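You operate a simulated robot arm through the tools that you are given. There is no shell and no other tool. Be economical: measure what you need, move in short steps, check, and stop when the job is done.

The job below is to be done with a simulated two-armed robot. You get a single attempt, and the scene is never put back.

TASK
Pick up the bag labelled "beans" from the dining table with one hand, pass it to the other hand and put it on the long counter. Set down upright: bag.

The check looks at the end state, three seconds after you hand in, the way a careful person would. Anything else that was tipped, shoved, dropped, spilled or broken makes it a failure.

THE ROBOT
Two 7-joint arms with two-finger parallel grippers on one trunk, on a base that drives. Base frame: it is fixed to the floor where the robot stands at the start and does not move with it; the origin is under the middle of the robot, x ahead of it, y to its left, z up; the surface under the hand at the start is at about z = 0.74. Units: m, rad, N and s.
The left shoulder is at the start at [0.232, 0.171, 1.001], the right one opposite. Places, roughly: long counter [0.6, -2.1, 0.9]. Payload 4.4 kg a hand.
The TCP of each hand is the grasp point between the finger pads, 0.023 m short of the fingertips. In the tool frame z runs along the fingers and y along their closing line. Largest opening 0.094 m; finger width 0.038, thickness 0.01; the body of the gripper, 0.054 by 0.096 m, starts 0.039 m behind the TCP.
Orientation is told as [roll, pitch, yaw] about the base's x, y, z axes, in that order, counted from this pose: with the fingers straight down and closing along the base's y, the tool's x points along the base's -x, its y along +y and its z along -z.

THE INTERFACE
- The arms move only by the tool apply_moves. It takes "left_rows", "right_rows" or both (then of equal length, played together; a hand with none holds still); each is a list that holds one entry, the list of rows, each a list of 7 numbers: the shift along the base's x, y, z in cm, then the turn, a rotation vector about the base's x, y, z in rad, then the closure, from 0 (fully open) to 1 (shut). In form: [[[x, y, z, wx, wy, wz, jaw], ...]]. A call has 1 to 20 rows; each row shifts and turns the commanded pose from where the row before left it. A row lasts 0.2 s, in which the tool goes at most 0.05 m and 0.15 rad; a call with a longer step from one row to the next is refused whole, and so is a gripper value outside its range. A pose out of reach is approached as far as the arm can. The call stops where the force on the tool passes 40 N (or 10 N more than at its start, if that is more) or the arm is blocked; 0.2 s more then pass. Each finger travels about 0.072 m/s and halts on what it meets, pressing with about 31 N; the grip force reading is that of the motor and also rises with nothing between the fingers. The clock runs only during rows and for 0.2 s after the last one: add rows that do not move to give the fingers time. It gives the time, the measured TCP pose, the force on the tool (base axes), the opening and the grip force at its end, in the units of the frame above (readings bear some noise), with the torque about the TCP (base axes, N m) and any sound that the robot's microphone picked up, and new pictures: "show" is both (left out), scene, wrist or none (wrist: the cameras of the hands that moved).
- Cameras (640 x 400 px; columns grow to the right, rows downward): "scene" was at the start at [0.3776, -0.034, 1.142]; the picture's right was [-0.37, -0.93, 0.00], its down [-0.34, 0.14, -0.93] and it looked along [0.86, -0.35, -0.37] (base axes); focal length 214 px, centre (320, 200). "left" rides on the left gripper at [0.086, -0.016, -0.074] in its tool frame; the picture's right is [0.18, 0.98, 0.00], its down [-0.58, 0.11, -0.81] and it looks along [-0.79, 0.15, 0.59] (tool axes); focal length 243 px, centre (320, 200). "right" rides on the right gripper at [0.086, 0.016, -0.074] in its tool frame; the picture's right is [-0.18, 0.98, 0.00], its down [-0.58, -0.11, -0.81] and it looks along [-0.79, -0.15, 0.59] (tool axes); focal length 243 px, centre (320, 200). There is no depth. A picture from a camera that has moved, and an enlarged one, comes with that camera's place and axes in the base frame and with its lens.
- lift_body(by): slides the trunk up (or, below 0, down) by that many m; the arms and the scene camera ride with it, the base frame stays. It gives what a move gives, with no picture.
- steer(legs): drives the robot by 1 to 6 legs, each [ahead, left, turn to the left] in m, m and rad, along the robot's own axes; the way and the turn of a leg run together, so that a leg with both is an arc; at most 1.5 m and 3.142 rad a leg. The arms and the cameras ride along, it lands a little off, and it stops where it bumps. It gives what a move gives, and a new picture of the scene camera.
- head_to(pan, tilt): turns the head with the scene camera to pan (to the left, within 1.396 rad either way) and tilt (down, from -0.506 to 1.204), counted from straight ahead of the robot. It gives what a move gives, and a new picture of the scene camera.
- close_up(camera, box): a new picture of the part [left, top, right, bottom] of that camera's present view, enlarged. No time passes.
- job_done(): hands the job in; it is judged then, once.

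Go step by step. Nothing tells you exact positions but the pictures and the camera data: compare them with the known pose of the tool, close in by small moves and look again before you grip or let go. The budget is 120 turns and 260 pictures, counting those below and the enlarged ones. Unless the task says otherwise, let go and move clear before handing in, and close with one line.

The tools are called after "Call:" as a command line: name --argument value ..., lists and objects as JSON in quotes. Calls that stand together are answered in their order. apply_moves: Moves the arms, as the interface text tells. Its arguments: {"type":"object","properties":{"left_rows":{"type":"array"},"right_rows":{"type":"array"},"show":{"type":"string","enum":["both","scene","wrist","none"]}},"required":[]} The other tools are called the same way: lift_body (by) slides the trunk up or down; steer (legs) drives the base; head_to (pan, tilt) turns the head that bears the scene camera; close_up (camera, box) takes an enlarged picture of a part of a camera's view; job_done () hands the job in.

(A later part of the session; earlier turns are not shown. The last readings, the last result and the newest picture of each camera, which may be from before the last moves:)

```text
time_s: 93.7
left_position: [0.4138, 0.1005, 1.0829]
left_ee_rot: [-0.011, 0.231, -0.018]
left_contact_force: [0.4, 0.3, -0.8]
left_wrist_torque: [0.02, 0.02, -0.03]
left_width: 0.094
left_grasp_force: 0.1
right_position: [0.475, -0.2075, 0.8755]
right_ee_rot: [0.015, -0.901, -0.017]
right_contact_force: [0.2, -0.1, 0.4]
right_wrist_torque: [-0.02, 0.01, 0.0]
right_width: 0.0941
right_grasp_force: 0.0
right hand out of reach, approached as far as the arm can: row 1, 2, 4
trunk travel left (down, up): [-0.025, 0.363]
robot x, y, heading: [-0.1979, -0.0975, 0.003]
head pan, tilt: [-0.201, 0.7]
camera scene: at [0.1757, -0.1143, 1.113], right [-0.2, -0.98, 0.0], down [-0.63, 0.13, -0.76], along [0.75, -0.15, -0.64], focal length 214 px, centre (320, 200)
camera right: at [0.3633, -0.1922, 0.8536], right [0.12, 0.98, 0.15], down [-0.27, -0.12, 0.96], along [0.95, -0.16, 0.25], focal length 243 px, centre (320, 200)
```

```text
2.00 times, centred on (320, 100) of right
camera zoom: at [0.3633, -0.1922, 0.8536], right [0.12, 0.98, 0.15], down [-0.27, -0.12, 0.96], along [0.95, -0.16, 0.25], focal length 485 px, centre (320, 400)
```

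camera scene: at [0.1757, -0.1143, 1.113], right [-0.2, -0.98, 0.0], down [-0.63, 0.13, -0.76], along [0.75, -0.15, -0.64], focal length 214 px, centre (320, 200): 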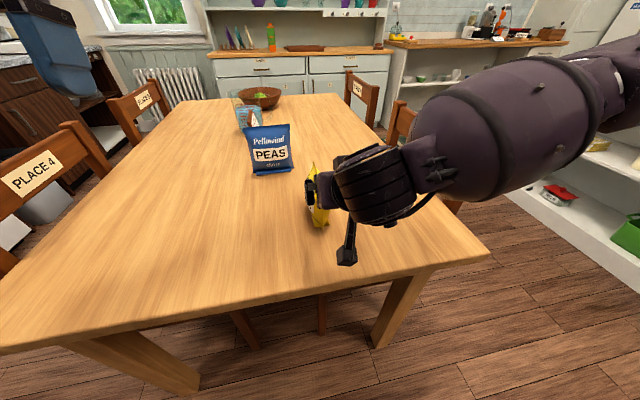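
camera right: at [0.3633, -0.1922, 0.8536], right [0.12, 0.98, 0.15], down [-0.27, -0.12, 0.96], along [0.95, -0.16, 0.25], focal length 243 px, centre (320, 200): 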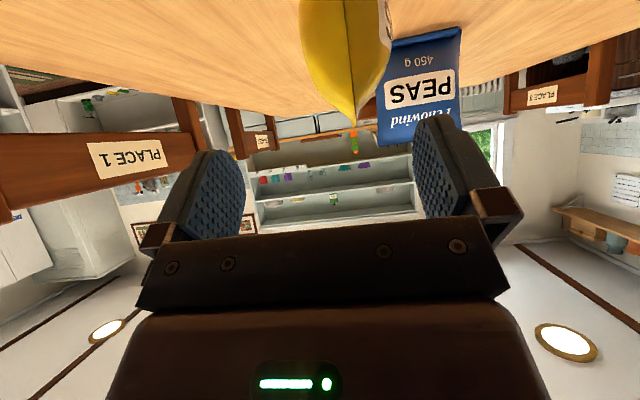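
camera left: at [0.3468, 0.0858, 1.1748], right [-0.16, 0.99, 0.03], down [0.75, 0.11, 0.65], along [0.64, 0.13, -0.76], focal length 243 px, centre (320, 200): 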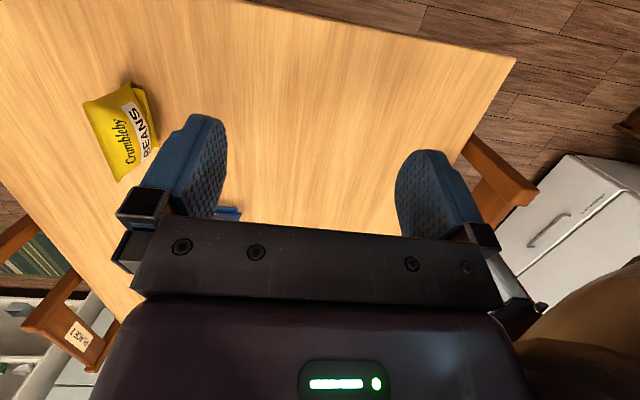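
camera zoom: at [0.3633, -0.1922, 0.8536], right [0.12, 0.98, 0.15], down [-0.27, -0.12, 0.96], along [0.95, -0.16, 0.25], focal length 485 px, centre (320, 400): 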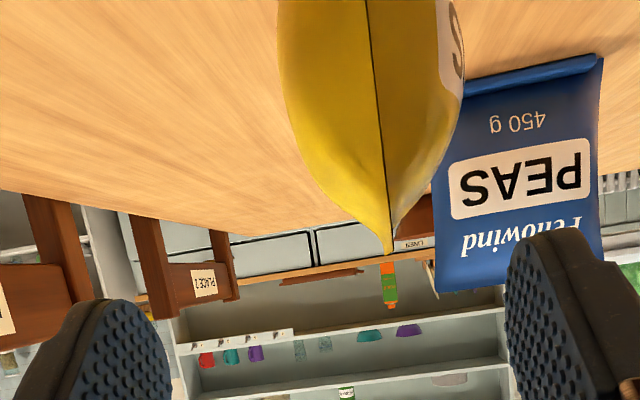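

The right hand can't move further inward from here. I'll withdraw it, shift the robot 0.1 m to the left so that the bag lies on the right arm's side, and approach again.

Call:
apply_moves --right_rows '[[[-1.5, 0, 1.5, 0, 0, 0, 0], [-2, -1, 2.5, 0, 0, 0, 0], [-2, -3, 2.5, 0, 0, 0, 0], [0, -3, 2, 0, 0, 0, 0], [0, -3, 2, 0, 0, 0, 0]]]' --show "none"

Call:
steer --legs '[[0, 0.12, 0]]'

```text
time_s: 94.9
left_position: [0.413, 0.0989, 1.0825]
left_ee_rot: [-0.009, 0.23, -0.021]
left_contact_force: [0.1, 0.2, 0.4]
left_wrist_torque: [-0.03, -0.04, -0.01]
left_width: 0.0943
left_grasp_force: 0.1
right_position: [0.4296, -0.3067, 0.9774]
right_ee_rot: [0.011, -0.901, -0.016]
right_contact_force: [0.1, 0.7, -0.4]
right_wrist_torque: [-0.02, 0.02, -0.03]
right_width: 0.0941
right_grasp_force: 0.2
right hand out of reach, approached as far as the arm can: row 3, 4
trunk travel left (down, up): [-0.025, 0.363]
robot x, y, heading: [-0.2011, -0.1, 0.006]
head pan, tilt: [-0.201, 0.7]
```

```text
time_s: 96.6
left_position: [0.4129, 0.2202, 1.0834]
left_ee_rot: [-0.01, 0.232, -0.017]
left_contact_force: [-0.1, 0.1, -0.2]
left_wrist_torque: [-0.01, -0.01, 0.02]
left_width: 0.0938
left_grasp_force: 0.1
right_position: [0.4303, -0.1845, 0.9775]
right_ee_rot: [0.015, -0.902, -0.017]
right_contact_force: [-0.5, -0.3, 0.5]
right_wrist_torque: [0.0, 0.02, 0.02]
right_width: 0.0941
right_grasp_force: 0.0
trunk travel left (down, up): [-0.025, 0.363]
robot x, y, heading: [-0.1996, 0.0209, 0.003]
head pan, tilt: [-0.201, 0.7]
camera scene: at [0.175, 0.007, 1.1132], right [-0.2, -0.98, 0.0], down [-0.63, 0.13, -0.77], along [0.75, -0.15, -0.64], focal length 214 px, centre (320, 200)
```

scene: 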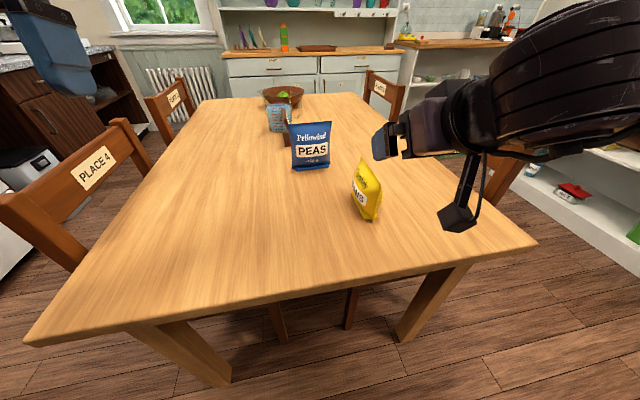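

Call:
close_up --camera "scene" --box '[300, 130, 460, 250]'

Call:
apply_moves --right_rows '[[[0, -0.1, -2, 0, 0, 0.005, 0], [0, -0.1, -2, 0, 0, 0.005, 0], [0, -0.1, -2, 0, 0, 0, 0], [0, 0, -1.5, 0, 0, 0, 0], [0, 0, -1, 0, 0, 0, 0]]]'

```text
3.33 times, centred on (380, 190) of scene
camera zoom: at [0.175, 0.007, 1.1132], right [-0.2, -0.98, 0.0], down [-0.63, 0.13, -0.77], along [0.75, -0.15, -0.64], focal length 715 px, centre (120, 233)
```

zoom: 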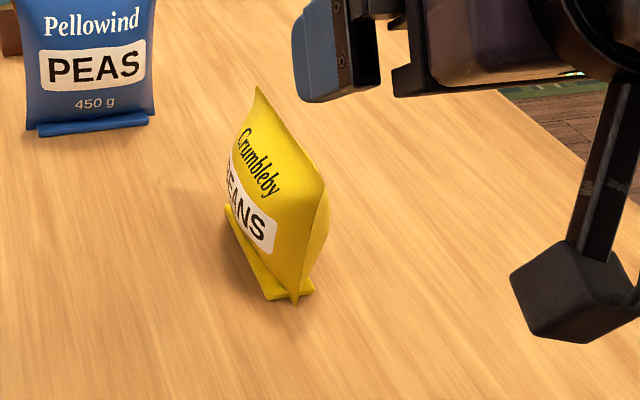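

```text
time_s: 97.8
left_position: [0.4116, 0.2198, 1.0814]
left_ee_rot: [-0.009, 0.232, -0.018]
left_contact_force: [0.5, -1.3, 0.6]
left_wrist_torque: [-0.03, -0.02, 0.01]
left_width: 0.094
left_grasp_force: 0.1
right_position: [0.4386, -0.1959, 0.8927]
right_ee_rot: [0.014, -0.902, -0.005]
right_contact_force: [0.9, 0.0, 0.0]
right_wrist_torque: [-0.03, 0.02, 0.0]
right_width: 0.0939
right_grasp_force: 0.0
right hand out of reach, approached as far as the arm can: row 1, 2
trunk travel left (down, up): [-0.025, 0.363]
robot x, y, heading: [-0.1975, 0.0191, 0.001]
head pan, tilt: [-0.201, 0.7]
camera scene: at [0.1752, 0.0067, 1.1131], right [-0.2, -0.98, 0.0], down [-0.63, 0.13, -0.76], along [0.75, -0.15, -0.64], focal length 214 px, centre (320, 200)
camera right: at [0.3258, -0.1806, 0.8725], right [0.11, 0.98, 0.15], down [-0.27, -0.12, 0.96], along [0.96, -0.15, 0.25], focal length 243 px, centre (320, 200)
```

scene: 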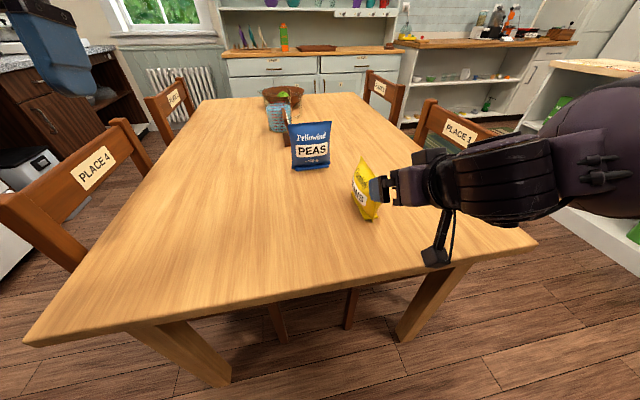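
right: 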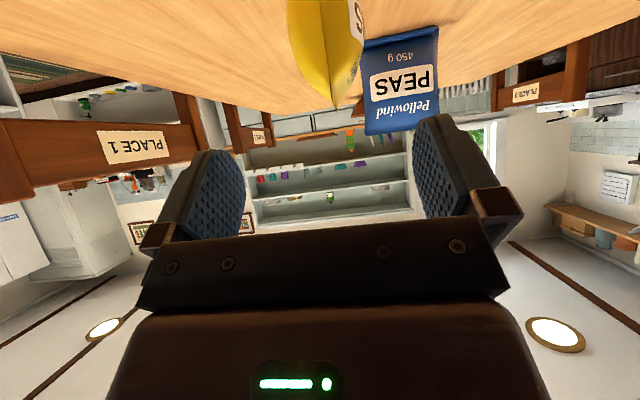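

The bag runs from x 0.503 to 0.622 at y -0.190, square to the base axes, and the right hand is lined up behind it. Advancing along the finger direction.

Call:
apply_moves --right_rows '[[[1.45, 0.1, -1.25, 0, 0, 0, 0], [1.45, 0.1, -1.25, 0, 0, 0, 0], [1.45, 0.1, -1.25, 0, 0, 0, 0], [1.45, 0.1, -1.25, 0, 0, 0, 0]]]'

Call:
close_up --camera "scene" --box '[300, 130, 460, 250]'

```text
time_s: 98.8
left_position: [0.4131, 0.2204, 1.0821]
left_ee_rot: [-0.011, 0.231, -0.017]
left_contact_force: [0.7, 1.0, -1.3]
left_wrist_torque: [0.0, 0.02, 0.01]
left_width: 0.094
left_grasp_force: 0.1
right_position: [0.4939, -0.1915, 0.8425]
right_ee_rot: [0.014, -0.903, -0.005]
right_contact_force: [-0.1, 0.4, -0.4]
right_wrist_torque: [0.01, -0.02, -0.04]
right_width: 0.0941
right_grasp_force: 0.0
trunk travel left (down, up): [-0.025, 0.363]
robot x, y, heading: [-0.1975, 0.02, 0.002]
head pan, tilt: [-0.201, 0.7]
camera scene: at [0.1753, 0.0069, 1.113], right [-0.2, -0.98, 0.0], down [-0.63, 0.13, -0.76], along [0.75, -0.15, -0.64], focal length 214 px, centre (320, 200)
camera right: at [0.3827, -0.1757, 0.8214], right [0.11, 0.98, 0.15], down [-0.27, -0.12, 0.96], along [0.96, -0.15, 0.25], focal length 243 px, centre (320, 200)
```

scene: 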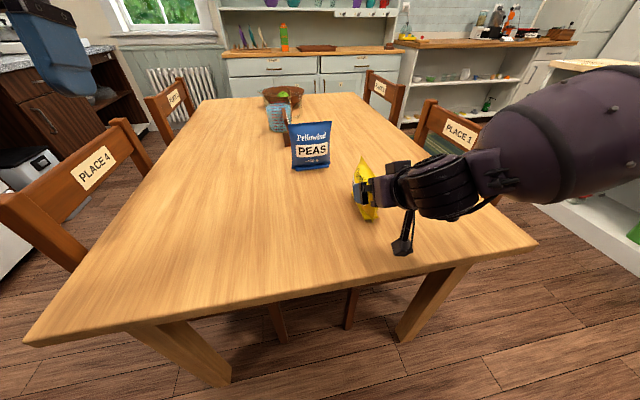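
right: 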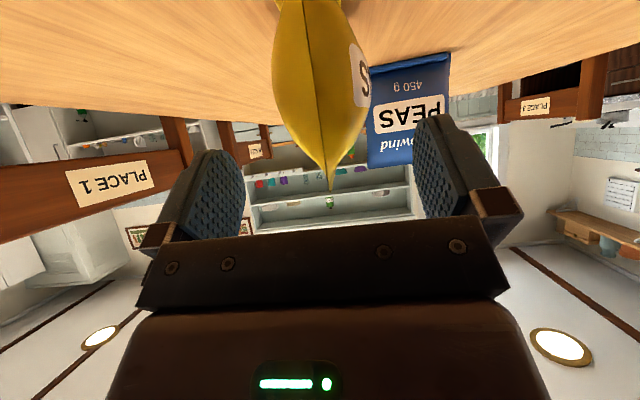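

```text
3.33 times, centred on (380, 190) of scene
camera zoom: at [0.1753, 0.0069, 1.113], right [-0.2, -0.98, 0.0], down [-0.63, 0.13, -0.76], along [0.75, -0.15, -0.64], focal length 715 px, centre (120, 233)
```

zoom: 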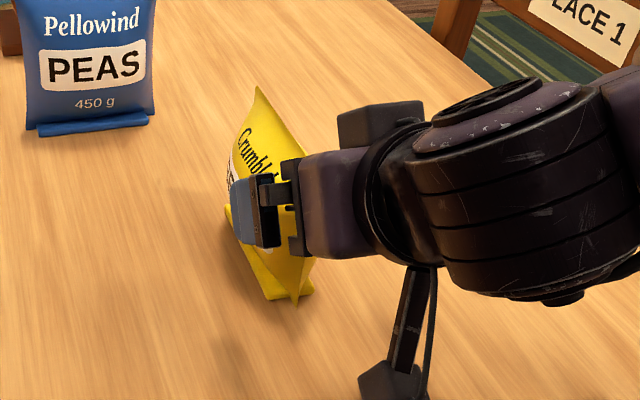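

The fingers straddle the near end cleanly. I'll go the last 4 cm and then close.

Call:
apply_moves --right_rows '[[[1.0, 0.05, -0.8, 0, 0, 0, 0], [1.0, 0.05, -0.8, 0, 0, 0, 0], [1.0, 0.05, -0.7, 0, 0, 0, 0]]]'

```text
time_s: 99.6
left_position: [0.4139, 0.222, 1.0822]
left_ee_rot: [-0.011, 0.232, -0.017]
left_contact_force: [0.3, 0.1, 0.7]
left_wrist_torque: [0.03, 0.0, 0.0]
left_width: 0.0936
left_grasp_force: 0.1
right_position: [0.5238, -0.1889, 0.8199]
right_ee_rot: [0.014, -0.899, -0.004]
right_contact_force: [0.0, 0.3, 0.1]
right_wrist_torque: [0.04, 0.0, -0.01]
right_width: 0.0942
right_grasp_force: 0.0
trunk travel left (down, up): [-0.025, 0.363]
robot x, y, heading: [-0.2015, 0.0246, 0.003]
head pan, tilt: [-0.201, 0.7]
camera scene: at [0.1752, 0.0068, 1.113], right [-0.2, -0.98, 0.0], down [-0.63, 0.13, -0.76], along [0.75, -0.15, -0.64], focal length 214 px, centre (320, 200)
camera right: at [0.4121, -0.1743, 0.7986], right [0.11, 0.98, 0.15], down [-0.27, -0.12, 0.96], along [0.96, -0.15, 0.25], focal length 243 px, centre (320, 200)
```

scene: 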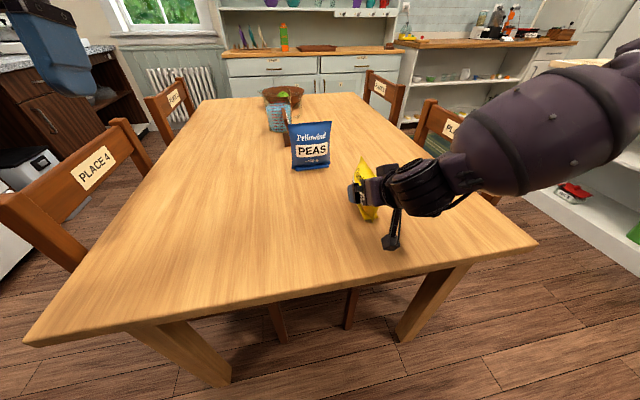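
right: 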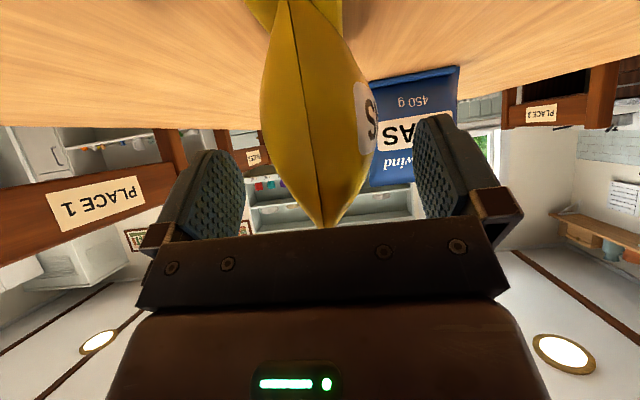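

Call:
apply_moves --right_rows '[[[0, 0, 0, 0, 0, 0, 0.3], [0, 0, 0, 0, 0, 0, 0.4], [0, 0, 0, 0, 0, 0, 1], [0, 0, 0, 0, 0, 0, 1], [0, 0, 0, 0, 0, 0, 1], [0, 0, 1, 0, 0, 0, 1], [0, 0, 1.5, 0, 0, 0, 1], [0, 0, 1.5, 0, 0, 0, 1]]]'

Call:
close_up --camera "scene" --box '[300, 110, 460, 230]'

```text
time_s: 101.4
left_position: [0.4139, 0.2199, 1.0826]
left_ee_rot: [-0.01, 0.233, -0.018]
left_contact_force: [-0.2, -0.2, 0.5]
left_wrist_torque: [0.0, -0.02, 0.01]
left_width: 0.0939
left_grasp_force: 0.0
right_position: [0.5228, -0.1903, 0.8618]
right_ee_rot: [0.014, -0.903, -0.004]
right_contact_force: [0.5, 0.3, -4.8]
right_wrist_torque: [-0.04, 0.23, 0.01]
right_width: 0.0586
right_grasp_force: 30.7
trunk travel left (down, up): [-0.025, 0.363]
robot x, y, heading: [-0.2001, 0.0258, 0.004]
head pan, tilt: [-0.201, 0.7]
camera scene: at [0.175, 0.0067, 1.1132], right [-0.2, -0.98, 0.0], down [-0.63, 0.13, -0.76], along [0.75, -0.15, -0.64], focal length 214 px, centre (320, 200)
camera right: at [0.4118, -0.1746, 0.8395], right [0.11, 0.98, 0.15], down [-0.27, -0.12, 0.96], along [0.96, -0.15, 0.25], focal length 243 px, centre (320, 200)
```

scene: 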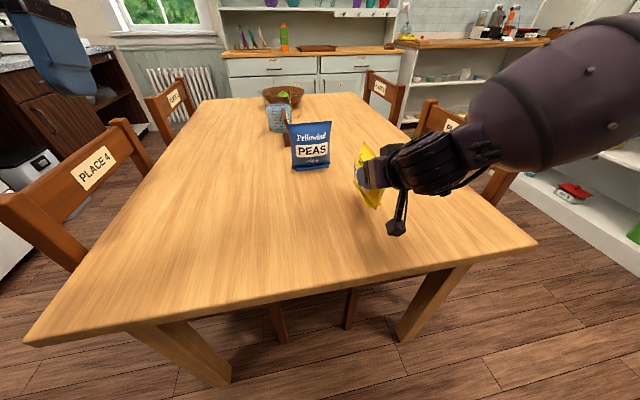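
right: 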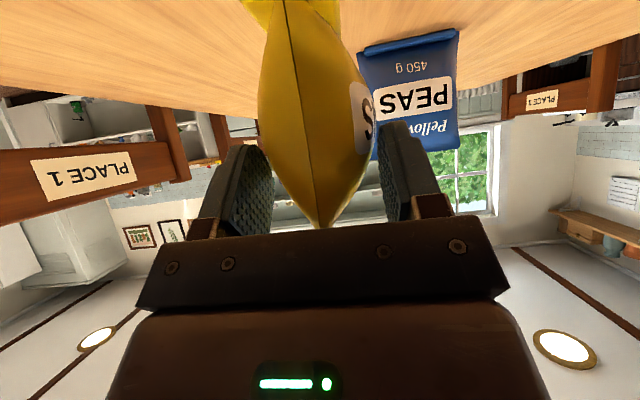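

```text
3.33 times, centred on (380, 170) of scene
camera zoom: at [0.175, 0.0067, 1.1132], right [-0.2, -0.98, 0.0], down [-0.63, 0.13, -0.76], along [0.75, -0.15, -0.64], focal length 715 px, centre (120, 300)
```

zoom: 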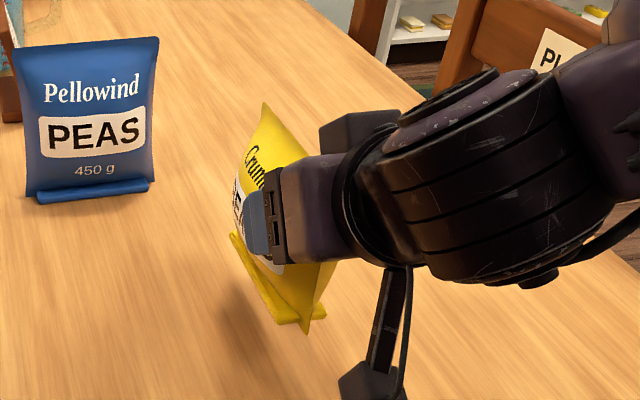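

Held level with no slip. I'll bring it a little closer and towards the middle, with the hand slightly flatter, so the left hand can reach the far half.

Call:
apply_moves --right_rows '[[[-1.0, 0.6, 0.8, 0, -0.03, 0, 1], [-1.0, 0.6, 0.8, 0, -0.03, 0, 1], [-1.0, 0.6, 0.8, 0, -0.03, 0, 1], [-1.0, 0.6, 0.8, 0, -0.03, 0, 1], [-1.0, 0.6, 0.8, 0, -0.03, 0, 1], [-1.0, 0.6, 0, 0, -0.03, 0, 1]]]' --show "scene"

```text
time_s: 102.8
left_position: [0.4143, 0.221, 1.0816]
left_ee_rot: [-0.011, 0.233, -0.018]
left_contact_force: [0.3, 1.5, 0.9]
left_wrist_torque: [0.0, 0.04, 0.02]
left_width: 0.094
left_grasp_force: 0.2
right_position: [0.4647, -0.1521, 0.899]
right_ee_rot: [0.015, -1.083, -0.007]
right_contact_force: [-0.8, -0.5, -5.1]
right_wrist_torque: [-0.01, 0.21, 0.01]
right_width: 0.0588
right_grasp_force: 30.9
trunk travel left (down, up): [-0.025, 0.363]
robot x, y, heading: [-0.1981, 0.0228, -0.0]
head pan, tilt: [-0.201, 0.7]
camera scene: at [0.1755, 0.0068, 1.1129], right [-0.2, -0.98, 0.0], down [-0.63, 0.13, -0.76], along [0.75, -0.15, -0.64], focal length 214 px, centre (320, 200)
```

scene: 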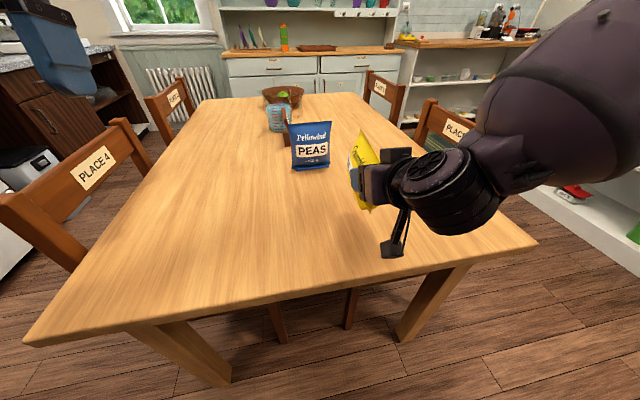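

That worked. With the bag's far end slightly up, the left grip point computes to about (0.534, -0.153, 0.915). The left hand goes above it first.

Call:
apply_moves --left_rows '[[[1.5, -3.7, -0.2, 0.001, 0, 0.001, 0], [1.5, -3.7, -0.2, 0.001, 0, 0.001, 0], [1.5, -3.7, -0.2, 0.001, 0, 0.001, 0], [1.5, -3.7, -0.2, 0.001, 0, 0.001, 0], [1.5, -3.7, -0.2, 0.001, 0, 0.001, 0], [1.5, -3.7, -0.2, 0.001, 0, 0.001, 0], [1.5, -3.7, -0.2, 0.001, 0, 0.001, 0], [1.5, -3.7, -0.2, 0.001, 0, 0.001, 0], [1.5, -3.7, -0.2, 0.001, 0, 0.001, 0], [1.4, -4.0, -0.2, 0.001, 0, 0.001, 0]]]'

```text
time_s: 105.0
left_position: [0.5606, -0.1578, 1.0635]
left_ee_rot: [0.003, 0.23, -0.006]
left_contact_force: [0.4, 0.9, 0.4]
left_wrist_torque: [0.01, 0.0, 0.01]
left_width: 0.094
left_grasp_force: 0.0
right_position: [0.4637, -0.1531, 0.8996]
right_ee_rot: [0.016, -1.081, -0.012]
right_contact_force: [-0.7, -0.7, -3.8]
right_wrist_torque: [-0.02, 0.23, 0.02]
right_width: 0.0586
right_grasp_force: 30.9
trunk travel left (down, up): [-0.025, 0.363]
robot x, y, heading: [-0.2, 0.0218, 0.005]
head pan, tilt: [-0.201, 0.7]
camera scene: at [0.1748, 0.0055, 1.1133], right [-0.2, -0.98, 0.0], down [-0.63, 0.13, -0.76], along [0.75, -0.15, -0.64], focal length 214 px, centre (320, 200)
camera left: at [0.4929, -0.1748, 1.1548], right [-0.17, 0.98, 0.04], down [0.75, 0.1, 0.65], along [0.64, 0.15, -0.76], focal length 243 px, centre (320, 200)
```

scene: 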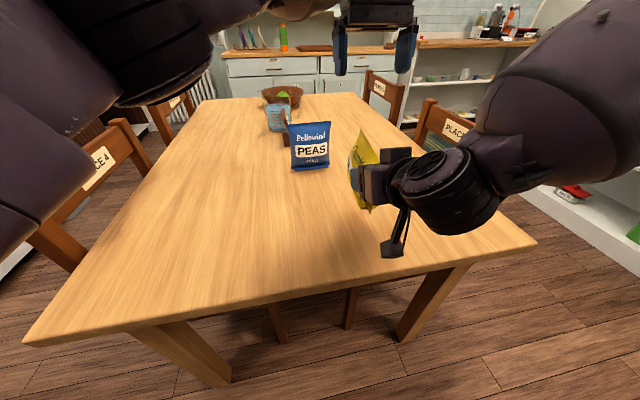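
left: 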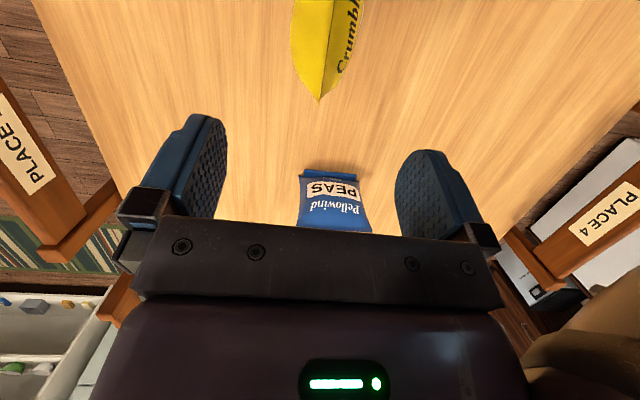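

The bag's tip is at (0.562, -0.154), as predicted. Descending to just around its top edge, with a 4 mm y correction.

Call:
apply_moves --left_rows '[[[-0.4, 0.1, -2.5, 0, 0, 0, 0], [-0.4, 0.1, -2.5, 0, 0, 0, 0], [-0.4, 0.1, -2.5, 0, 0, 0, 0], [-0.4, 0.1, -2.3, 0, 0, 0, 0]]]'

Call:
close_up --camera "scene" --box '[300, 90, 460, 230]'

Call:
close_up --camera "left" --box '[160, 0, 480, 200]'

```text
time_s: 106.0
left_position: [0.5465, -0.1502, 0.9632]
left_ee_rot: [0.001, 0.231, -0.004]
left_contact_force: [-0.6, -0.1, 0.2]
left_wrist_torque: [0.0, 0.02, 0.02]
left_width: 0.0943
left_grasp_force: 0.1
right_position: [0.4658, -0.1517, 0.8997]
right_ee_rot: [0.016, -1.08, -0.008]
right_contact_force: [-0.3, 0.3, -3.8]
right_wrist_torque: [-0.01, 0.25, 0.02]
right_width: 0.0589
right_grasp_force: 31.3
trunk travel left (down, up): [-0.025, 0.363]
robot x, y, heading: [-0.1981, 0.0211, 0.001]
head pan, tilt: [-0.201, 0.7]
camera scene: at [0.1758, 0.0067, 1.1128], right [-0.2, -0.98, 0.0], down [-0.63, 0.13, -0.76], along [0.75, -0.15, -0.64], focal length 214 px, centre (320, 200)
camera left: at [0.4801, -0.1665, 1.0546], right [-0.18, 0.98, 0.04], down [0.75, 0.11, 0.65], along [0.64, 0.15, -0.76], focal length 243 px, centre (320, 200)
```

scene: 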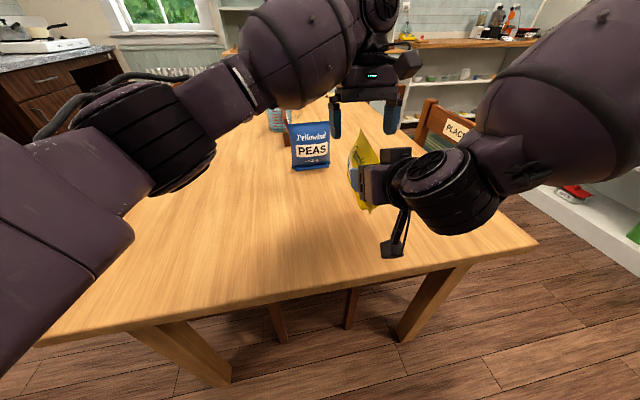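
left: 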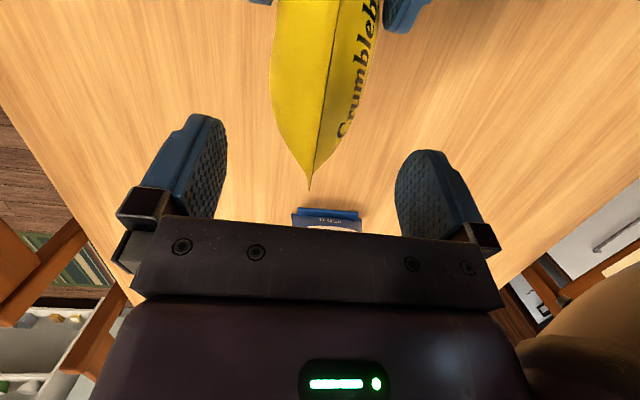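

```text
2.86 times, centred on (380, 160) of scene
camera zoom: at [0.1758, 0.0067, 1.1128], right [-0.2, -0.98, 0.0], down [-0.63, 0.13, -0.76], along [0.75, -0.15, -0.64], focal length 613 px, centre (149, 314)
```

zoom: 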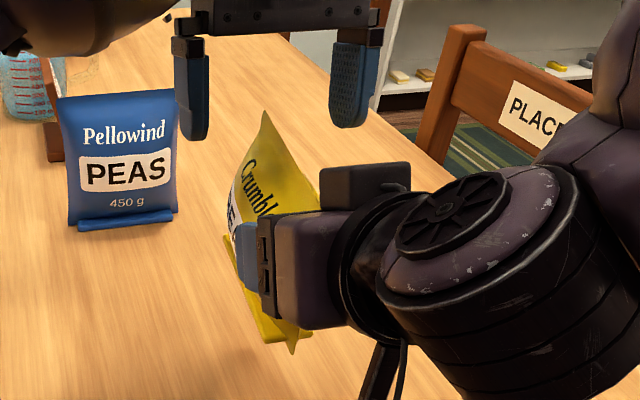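

```text
2.00 times, centred on (320, 100) of left
camera zoom: at [0.4801, -0.1665, 1.0546], right [-0.18, 0.98, 0.04], down [0.75, 0.11, 0.65], along [0.64, 0.15, -0.76], focal length 485 px, centre (320, 400)
```

zoom: 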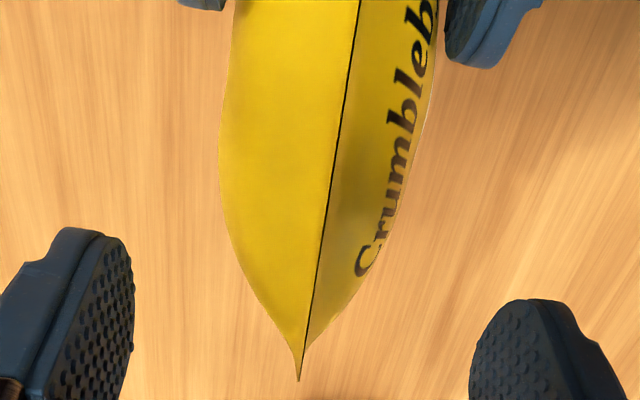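

Centred within a couple of millimetres. Descending the remaining 4.8 cm with a 2 mm y trim.

Call:
apply_moves --left_rows '[[[-0.28, -0.05, -1.2, 0, 0, 0, 0], [-0.28, -0.05, -1.2, 0, 0, 0, 0], [-0.28, -0.05, -1.2, 0, 0, 0, 0], [-0.28, -0.05, -1.1, 0, 0, 0, 0]]]'

Call:
close_up --camera "scene" --box '[300, 90, 460, 230]'

Call:
close_up --camera "left" --box '[160, 0, 480, 200]'

```text
time_s: 107.0
left_position: [0.5356, -0.1515, 0.9166]
left_ee_rot: [0.0, 0.232, -0.006]
left_contact_force: [0.4, 0.5, 0.2]
left_wrist_torque: [-0.02, 0.0, -0.02]
left_width: 0.0943
left_grasp_force: 0.0
right_position: [0.4635, -0.152, 0.8999]
right_ee_rot: [0.016, -1.08, -0.006]
right_contact_force: [0.1, -0.7, -4.1]
right_wrist_torque: [-0.03, 0.23, 0.0]
right_width: 0.0587
right_grasp_force: 31.1
trunk travel left (down, up): [-0.025, 0.363]
robot x, y, heading: [-0.1991, 0.0224, 0.003]
head pan, tilt: [-0.201, 0.7]
camera scene: at [0.1755, 0.0066, 1.1129], right [-0.2, -0.98, 0.0], down [-0.63, 0.13, -0.76], along [0.75, -0.15, -0.64], focal length 214 px, centre (320, 200)
camera left: at [0.4692, -0.1679, 1.0079], right [-0.17, 0.98, 0.04], down [0.75, 0.11, 0.65], along [0.64, 0.15, -0.76], focal length 243 px, centre (320, 200)
```

scene: 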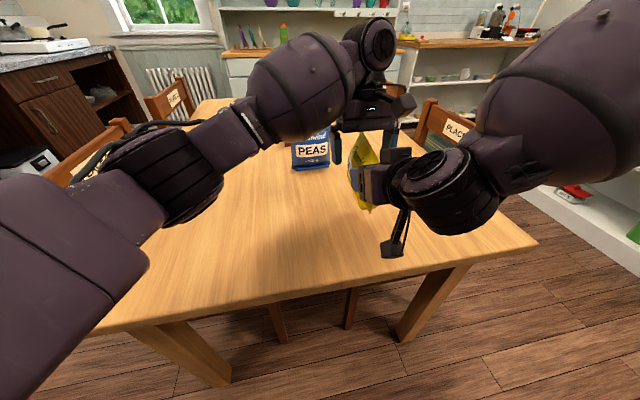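
left: 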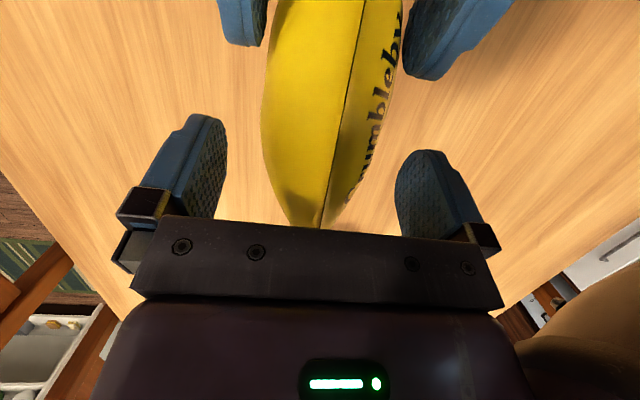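

```text
2.86 times, centred on (380, 160) of scene
camera zoom: at [0.1755, 0.0066, 1.1129], right [-0.2, -0.98, 0.0], down [-0.63, 0.13, -0.76], along [0.75, -0.15, -0.64], focal length 613 px, centre (149, 314)
```

zoom: 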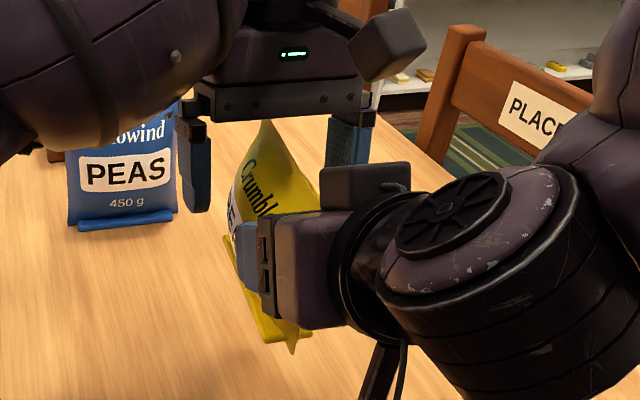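

```text
2.00 times, centred on (320, 100) of left
camera zoom: at [0.4692, -0.1679, 1.0079], right [-0.17, 0.98, 0.04], down [0.75, 0.11, 0.65], along [0.64, 0.15, -0.76], focal length 485 px, centre (320, 400)
```

zoom: 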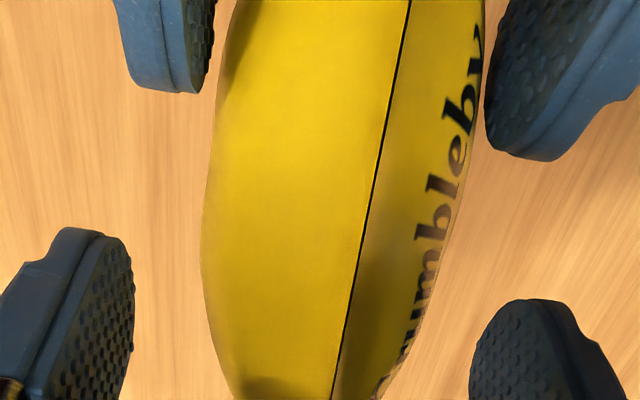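

Both hands straddle the bag with no contact. I'll close the left hand in stages, watching the side force for centring.

Call:
apply_moves --left_rows '[[[0, 0, 0, 0, 0, 0, 0.2], [0, 0, 0, 0, 0, 0, 0.3], [0, 0, 0, 0, 0, 0, 0.33], [0, 0, 0, 0, 0, 0, 0.33]]]' --show "wrist"

```text
time_s: 108.0
left_position: [0.5361, -0.1507, 0.916]
left_ee_rot: [-0.002, 0.232, -0.005]
left_contact_force: [0.0, -0.1, 0.9]
left_wrist_torque: [-0.04, -0.03, 0.01]
left_width: 0.0629
left_grasp_force: 0.1
right_position: [0.4647, -0.1522, 0.9003]
right_ee_rot: [0.015, -1.08, -0.007]
right_contact_force: [0.1, -0.5, -3.3]
right_wrist_torque: [-0.01, 0.21, 0.0]
right_width: 0.0586
right_grasp_force: 30.8
trunk travel left (down, up): [-0.025, 0.363]
robot x, y, heading: [-0.1979, 0.0219, -0.0]
head pan, tilt: [-0.201, 0.7]
camera left: at [0.4693, -0.1677, 1.008], right [-0.17, 0.98, 0.04], down [0.75, 0.11, 0.65], along [0.64, 0.15, -0.76], focal length 243 px, centre (320, 200)
```

left: 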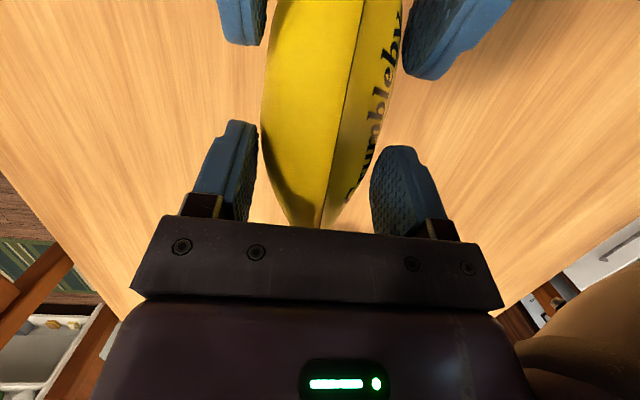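

At 6.3 cm opening there's no side force, so it's centred within about 2 mm. Now closing in very small steps.

Call:
apply_moves --left_rows '[[[0, 0, 0, 0, 0, 0, 0.345], [0, 0, 0, 0, 0, 0, 0.36], [0, 0, 0, 0, 0, 0, 0.37], [0, 0, 0, 0, 0, 0, 0.375], [0, 0, 0, 0, 0, 0, 0.38]]]' --show "wrist"

```text
time_s: 109.2
left_position: [0.5359, -0.1502, 0.9161]
left_ee_rot: [0.0, 0.23, -0.005]
left_contact_force: [1.5, -5.0, 0.7]
left_wrist_torque: [-0.09, -0.01, 0.12]
left_width: 0.0607
left_grasp_force: 2.6
right_position: [0.4637, -0.1516, 0.8994]
right_ee_rot: [0.015, -1.081, -0.006]
right_contact_force: [-1.9, 5.5, -5.1]
right_wrist_torque: [0.01, 0.24, 0.26]
right_width: 0.0585
right_grasp_force: 30.8
trunk travel left (down, up): [-0.025, 0.363]
robot x, y, heading: [-0.2013, 0.02, 0.003]
head pan, tilt: [-0.201, 0.7]
camera left: at [0.4692, -0.1678, 1.008], right [-0.17, 0.98, 0.04], down [0.75, 0.11, 0.65], along [0.64, 0.15, -0.76], focal length 243 px, centre (320, 200)
```

left: 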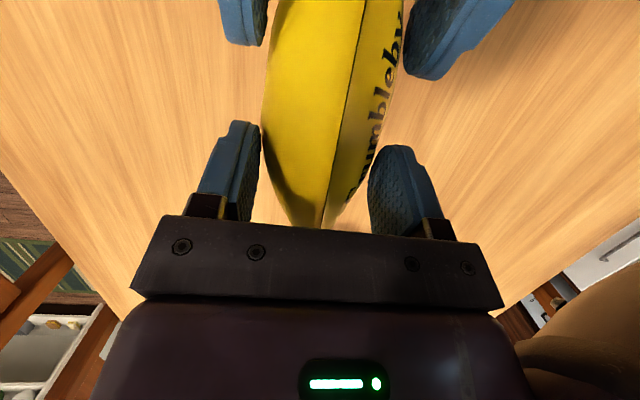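

The -y finger touched first (5 N side force), so I'll shift the left hand 1.2 mm towards -y to even it out.

Call:
apply_moves --left_rows '[[[0, -0.12, 0, 0, 0, 0, 0.37], [0, 0, 0, 0, 0, 0, 0.38], [0, 0, 0, 0, 0, 0, 0.38]]]' --show "none"

```text
time_s: 110.0
left_position: [0.5362, -0.1512, 0.9175]
left_ee_rot: [0.0, 0.232, -0.003]
left_contact_force: [0.0, 0.0, -0.5]
left_wrist_torque: [0.02, 0.0, 0.01]
left_width: 0.0591
left_grasp_force: 0.7
right_position: [0.4643, -0.1514, 0.9008]
right_ee_rot: [0.016, -1.081, -0.009]
right_contact_force: [0.0, -0.6, -4.3]
right_wrist_torque: [-0.01, 0.21, -0.03]
right_width: 0.0588
right_grasp_force: 31.2
trunk travel left (down, up): [-0.025, 0.363]
robot x, y, heading: [-0.2014, 0.0211, 0.004]
head pan, tilt: [-0.201, 0.7]
```

Balanced: no side force at 5.91 cm. Tightening gradually.

Call:
apply_moves --left_rows '[[[0, 0, 0, 0, 0, 0, 0.39], [0, 0, 0, 0, 0, 0, 0.41], [0, 0, 0, 0, 0, 0, 0.44], [0, 0, 0, 0, 0, 0, 0.48]]]' --show "wrist"

```text
time_s: 111.0
left_position: [0.5365, -0.1519, 0.9164]
left_ee_rot: [-0.001, 0.232, -0.003]
left_contact_force: [-1.9, 2.0, -0.4]
left_wrist_torque: [0.06, 0.18, 0.58]
left_width: 0.0583
left_grasp_force: 31.1
right_position: [0.4648, -0.1522, 0.899]
right_ee_rot: [0.015, -1.08, -0.008]
right_contact_force: [1.0, -1.7, -4.9]
right_wrist_torque: [-0.08, 0.09, -0.74]
right_width: 0.0586
right_grasp_force: 30.8
trunk travel left (down, up): [-0.025, 0.363]
robot x, y, heading: [-0.1975, 0.0217, 0.008]
head pan, tilt: [-0.201, 0.7]
camera left: at [0.469, -0.1692, 1.0086], right [-0.18, 0.98, 0.04], down [0.75, 0.11, 0.65], along [0.64, 0.15, -0.76], focal length 243 px, centre (320, 200)
```

left: 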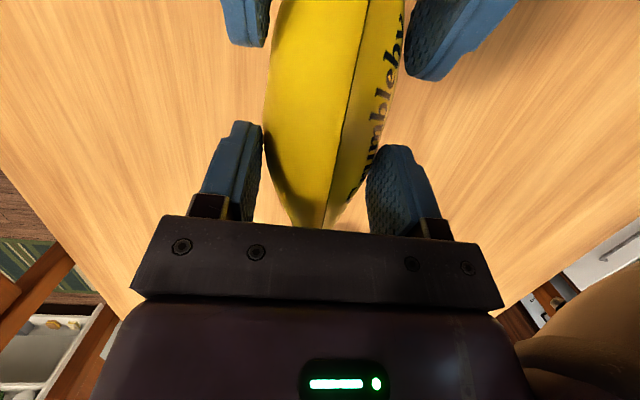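

Both hands hold the bag at 31 N. Now I open the right hand gradually while the left holds.

Call:
apply_moves --left_rows '[[[0, 0, 0, 0, 0, 0, 0.7], [0, 0, 0, 0, 0, 0, 1], [0, 0, 0, 0, 0, 0, 1], [0, 0, 0, 0, 0, 0, 1], [0, 0, 0, 0, 0, 0, 1], [0, 0, 0, 0, 0, 0, 1], [0, 0, 0, 0, 0, 0, 1]]]' --right_rows '[[[0, 0, 0, 0, 0, 0, 1], [0, 0, 0, 0, 0, 0, 1], [0, 0, 0, 0, 0, 0, 0.37], [0, 0, 0, 0, 0, 0, 0.33], [0, 0, 0, 0, 0, 0, 0.2], [0, 0, 0, 0, 0, 0, 0], [0, 0, 0, 0, 0, 0, 0]]]'

```text
time_s: 112.6
left_position: [0.5347, -0.1517, 0.9183]
left_ee_rot: [-0.001, 0.23, -0.003]
left_contact_force: [-0.1, 0.1, 0.1]
left_wrist_torque: [0.0, -0.12, -0.03]
left_width: 0.0586
left_grasp_force: 30.9
right_position: [0.4648, -0.153, 0.9001]
right_ee_rot: [0.015, -1.081, -0.006]
right_contact_force: [-0.7, -0.5, -0.3]
right_wrist_torque: [-0.01, -0.01, 0.02]
right_width: 0.0941
right_grasp_force: 0.0
trunk travel left (down, up): [-0.025, 0.363]
robot x, y, heading: [-0.1961, 0.0232, -0.001]
head pan, tilt: [-0.201, 0.7]
camera scene: at [0.1754, 0.0066, 1.113], right [-0.2, -0.98, 0.0], down [-0.63, 0.13, -0.76], along [0.75, -0.15, -0.64], focal length 214 px, centre (320, 200)
camera right: at [0.3586, -0.1375, 0.859], right [0.08, 0.98, 0.17], down [-0.44, -0.12, 0.89], along [0.9, -0.15, 0.42], focal length 243 px, centre (320, 200)
camera left: at [0.4689, -0.1693, 1.0085], right [-0.17, 0.98, 0.04], down [0.75, 0.11, 0.65], along [0.64, 0.15, -0.76], focal length 243 px, centre (320, 200)
```

scene: 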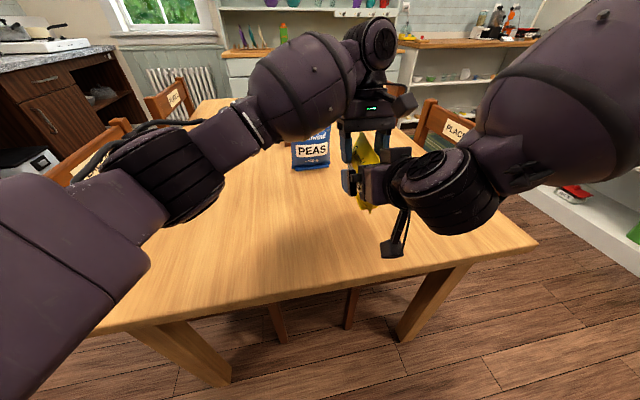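
right: 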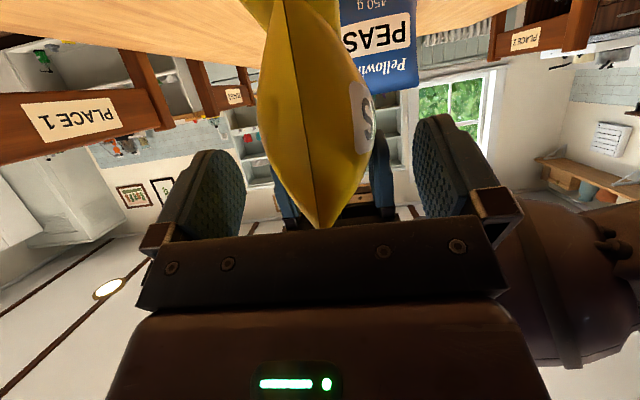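
left: 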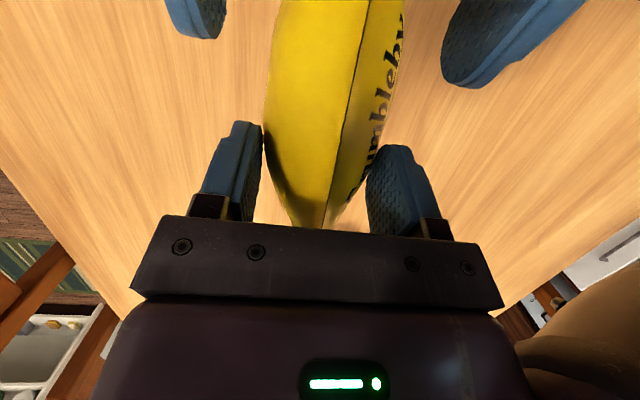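

The left hand holds the bag alone. I'll withdraw the right hand straight back along its finger direction.

Call:
apply_moves --right_rows '[[[-0.9, 0, 0.45, 0, 0, 0, 0], [-1.3, 0, 0.6, 0, 0, 0, 0], [-1.8, 0, 0.9, 0, 0, 0, 0], [-1.8, -1, 0.9, 0, 0, 0, 0], [-1.0, -3, 1, 0, 0, 0, 0], [0, -4, 1, 0, 0, 0, 0], [0, -4, 1, 0, 0, 0, 0]]]'

```text
time_s: 114.2
left_position: [0.534, -0.1521, 0.9174]
left_ee_rot: [0.0, 0.23, -0.006]
left_contact_force: [0.1, -0.4, -0.2]
left_wrist_torque: [0.03, 0.02, 0.0]
left_width: 0.0003
left_grasp_force: 31.3
right_position: [0.4527, -0.264, 0.9528]
right_ee_rot: [0.016, -1.082, -0.006]
right_contact_force: [-0.5, -0.7, 0.8]
right_wrist_torque: [0.01, 0.02, 0.0]
right_width: 0.0941
right_grasp_force: 0.1
right hand out of reach, approached as far as the arm can: row 2, 3, 4, 5
trunk travel left (down, up): [-0.025, 0.363]
robot x, y, heading: [-0.2005, 0.0187, 0.001]
head pan, tilt: [-0.201, 0.7]
camera scene: at [0.1744, 0.0063, 1.1136], right [-0.2, -0.98, 0.0], down [-0.63, 0.13, -0.77], along [0.75, -0.15, -0.64], focal length 214 px, centre (320, 200)
camera right: at [0.347, -0.2492, 0.912], right [0.08, 0.98, 0.17], down [-0.44, -0.12, 0.89], along [0.9, -0.15, 0.42], focal length 243 px, centre (320, 200)
```

scene: 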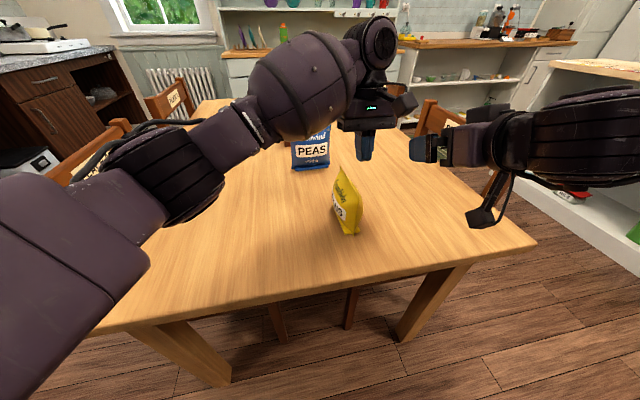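
right: 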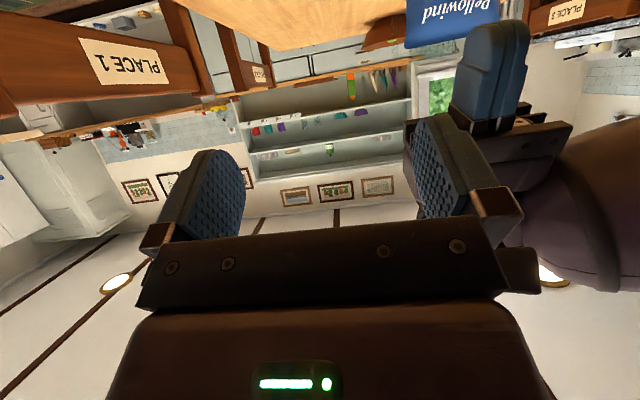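

The right hand couldn't retreat straight (it's near its inner limit) and its sideways sweep knocked the bag out of the left grip. The bag dropped about 7 cm and again seems to be standing. I'll check its pose.

Call:
close_up --camera "scene" --box '[260, 130, 440, 260]'

```text
3.08 times, centred on (350, 195) of scene
camera zoom: at [0.1744, 0.0063, 1.1136], right [-0.2, -0.98, 0.0], down [-0.63, 0.13, -0.77], along [0.75, -0.15, -0.64], focal length 660 px, centre (228, 215)
```

zoom: 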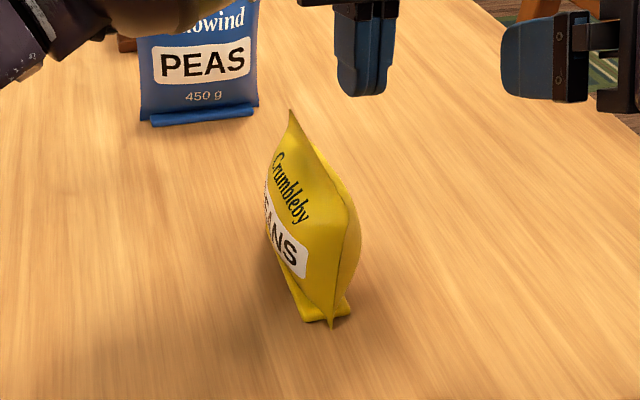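

The bag stands upright and undamaged at centre (0.532, -0.129), length along x. I'll repeat the pass farther out so that the right hand has room to withdraw straight. Clearing the left hand and shifting the base slightly.

Call:
apply_moves --left_rows '[[[0, 0, 3, 0, 0, 0, 1], [0, 0, 4, 0, 0, 0, 0.5], [0, 2, 4, 0, 0, 0, 0], [-1, 4, 2, 0, 0, 0, 0], [-1, 4.5, 1, 0, 0, 0, 0], [-1, 4.5, 0, 0, 0, 0, 0], [-1, 4.5, 0, 0, 0, 0, 0], [-1, 4.5, 0, 0, 0, 0, 0]]]' --show "none"

Call:
apply_moves --right_rows '[[[0, 0, 1.5, 0, 0.04, 0, 0], [0, 0, 1.5, 0, 0.04, 0, 0], [0, 0, 1, 0, 0.04, 0, 0], [0, 0, 1, 0, 0.03, 0, 0], [0, 0, 0, 0, 0.03, 0, 0]]]' --show "none"

Call:
steer --legs '[[-0.06, 0.04, 0]]'

Call:
close_up --camera "scene" --box '[260, 100, 460, 240]'

```text
time_s: 116.0
left_position: [0.4843, 0.089, 1.0566]
left_ee_rot: [0.001, 0.232, -0.006]
left_contact_force: [0.0, 0.3, 0.6]
left_wrist_torque: [-0.01, 0.01, -0.02]
left_width: 0.0939
left_grasp_force: 0.0
right_position: [0.454, -0.2622, 0.9521]
right_ee_rot: [0.015, -1.082, -0.006]
right_contact_force: [-0.4, -1.0, 1.0]
right_wrist_torque: [-0.01, -0.01, 0.0]
right_width: 0.094
right_grasp_force: 0.0
trunk travel left (down, up): [-0.025, 0.363]
robot x, y, heading: [-0.1975, 0.023, 0.005]
head pan, tilt: [-0.201, 0.7]
```

```text
time_s: 117.2
left_position: [0.4861, 0.0861, 1.0577]
left_ee_rot: [-0.002, 0.232, -0.002]
left_contact_force: [0.5, -0.4, -0.3]
left_wrist_torque: [-0.02, -0.01, -0.02]
left_width: 0.0941
left_grasp_force: 0.1
right_position: [0.4541, -0.2621, 1.0017]
right_ee_rot: [0.014, -0.9, -0.006]
right_contact_force: [-0.3, 0.4, -0.3]
right_wrist_torque: [0.02, -0.01, 0.01]
right_width: 0.0939
right_grasp_force: 0.0
trunk travel left (down, up): [-0.025, 0.363]
robot x, y, heading: [-0.2013, 0.021, 0.005]
head pan, tilt: [-0.201, 0.7]
```

```text
time_s: 118.3
left_position: [0.4256, 0.1272, 1.0573]
left_ee_rot: [0.0, 0.229, -0.003]
left_contact_force: [0.8, 0.9, 0.6]
left_wrist_torque: [-0.03, -0.01, 0.0]
left_width: 0.094
left_grasp_force: 0.1
right_position: [0.3941, -0.2232, 1.0012]
right_ee_rot: [0.012, -0.902, -0.005]
right_contact_force: [0.0, 0.3, 0.0]
right_wrist_torque: [-0.03, -0.01, -0.02]
right_width: 0.0941
right_grasp_force: 0.0
trunk travel left (down, up): [-0.025, 0.363]
robot x, y, heading: [-0.2581, 0.0635, 0.004]
head pan, tilt: [-0.201, 0.7]
camera scene: at [0.1144, 0.0463, 1.1134], right [-0.2, -0.98, 0.0], down [-0.63, 0.13, -0.77], along [0.75, -0.15, -0.64], focal length 214 px, centre (320, 200)
```

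scene: 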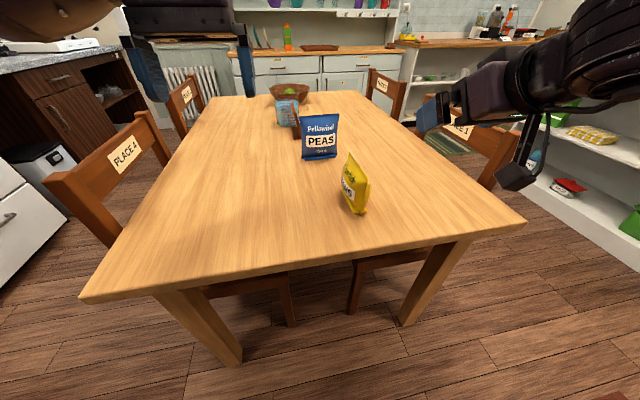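

```text
2.86 times, centred on (360, 170) of scene
camera zoom: at [0.1144, 0.0463, 1.1134], right [-0.2, -0.98, 0.0], down [-0.63, 0.13, -0.77], along [0.75, -0.15, -0.64], focal length 613 px, centre (206, 286)
```

zoom: 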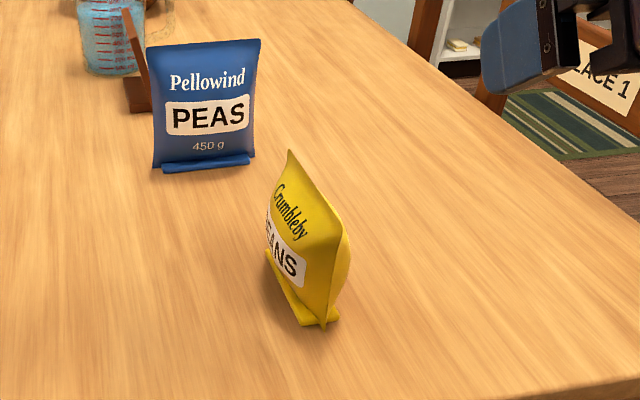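

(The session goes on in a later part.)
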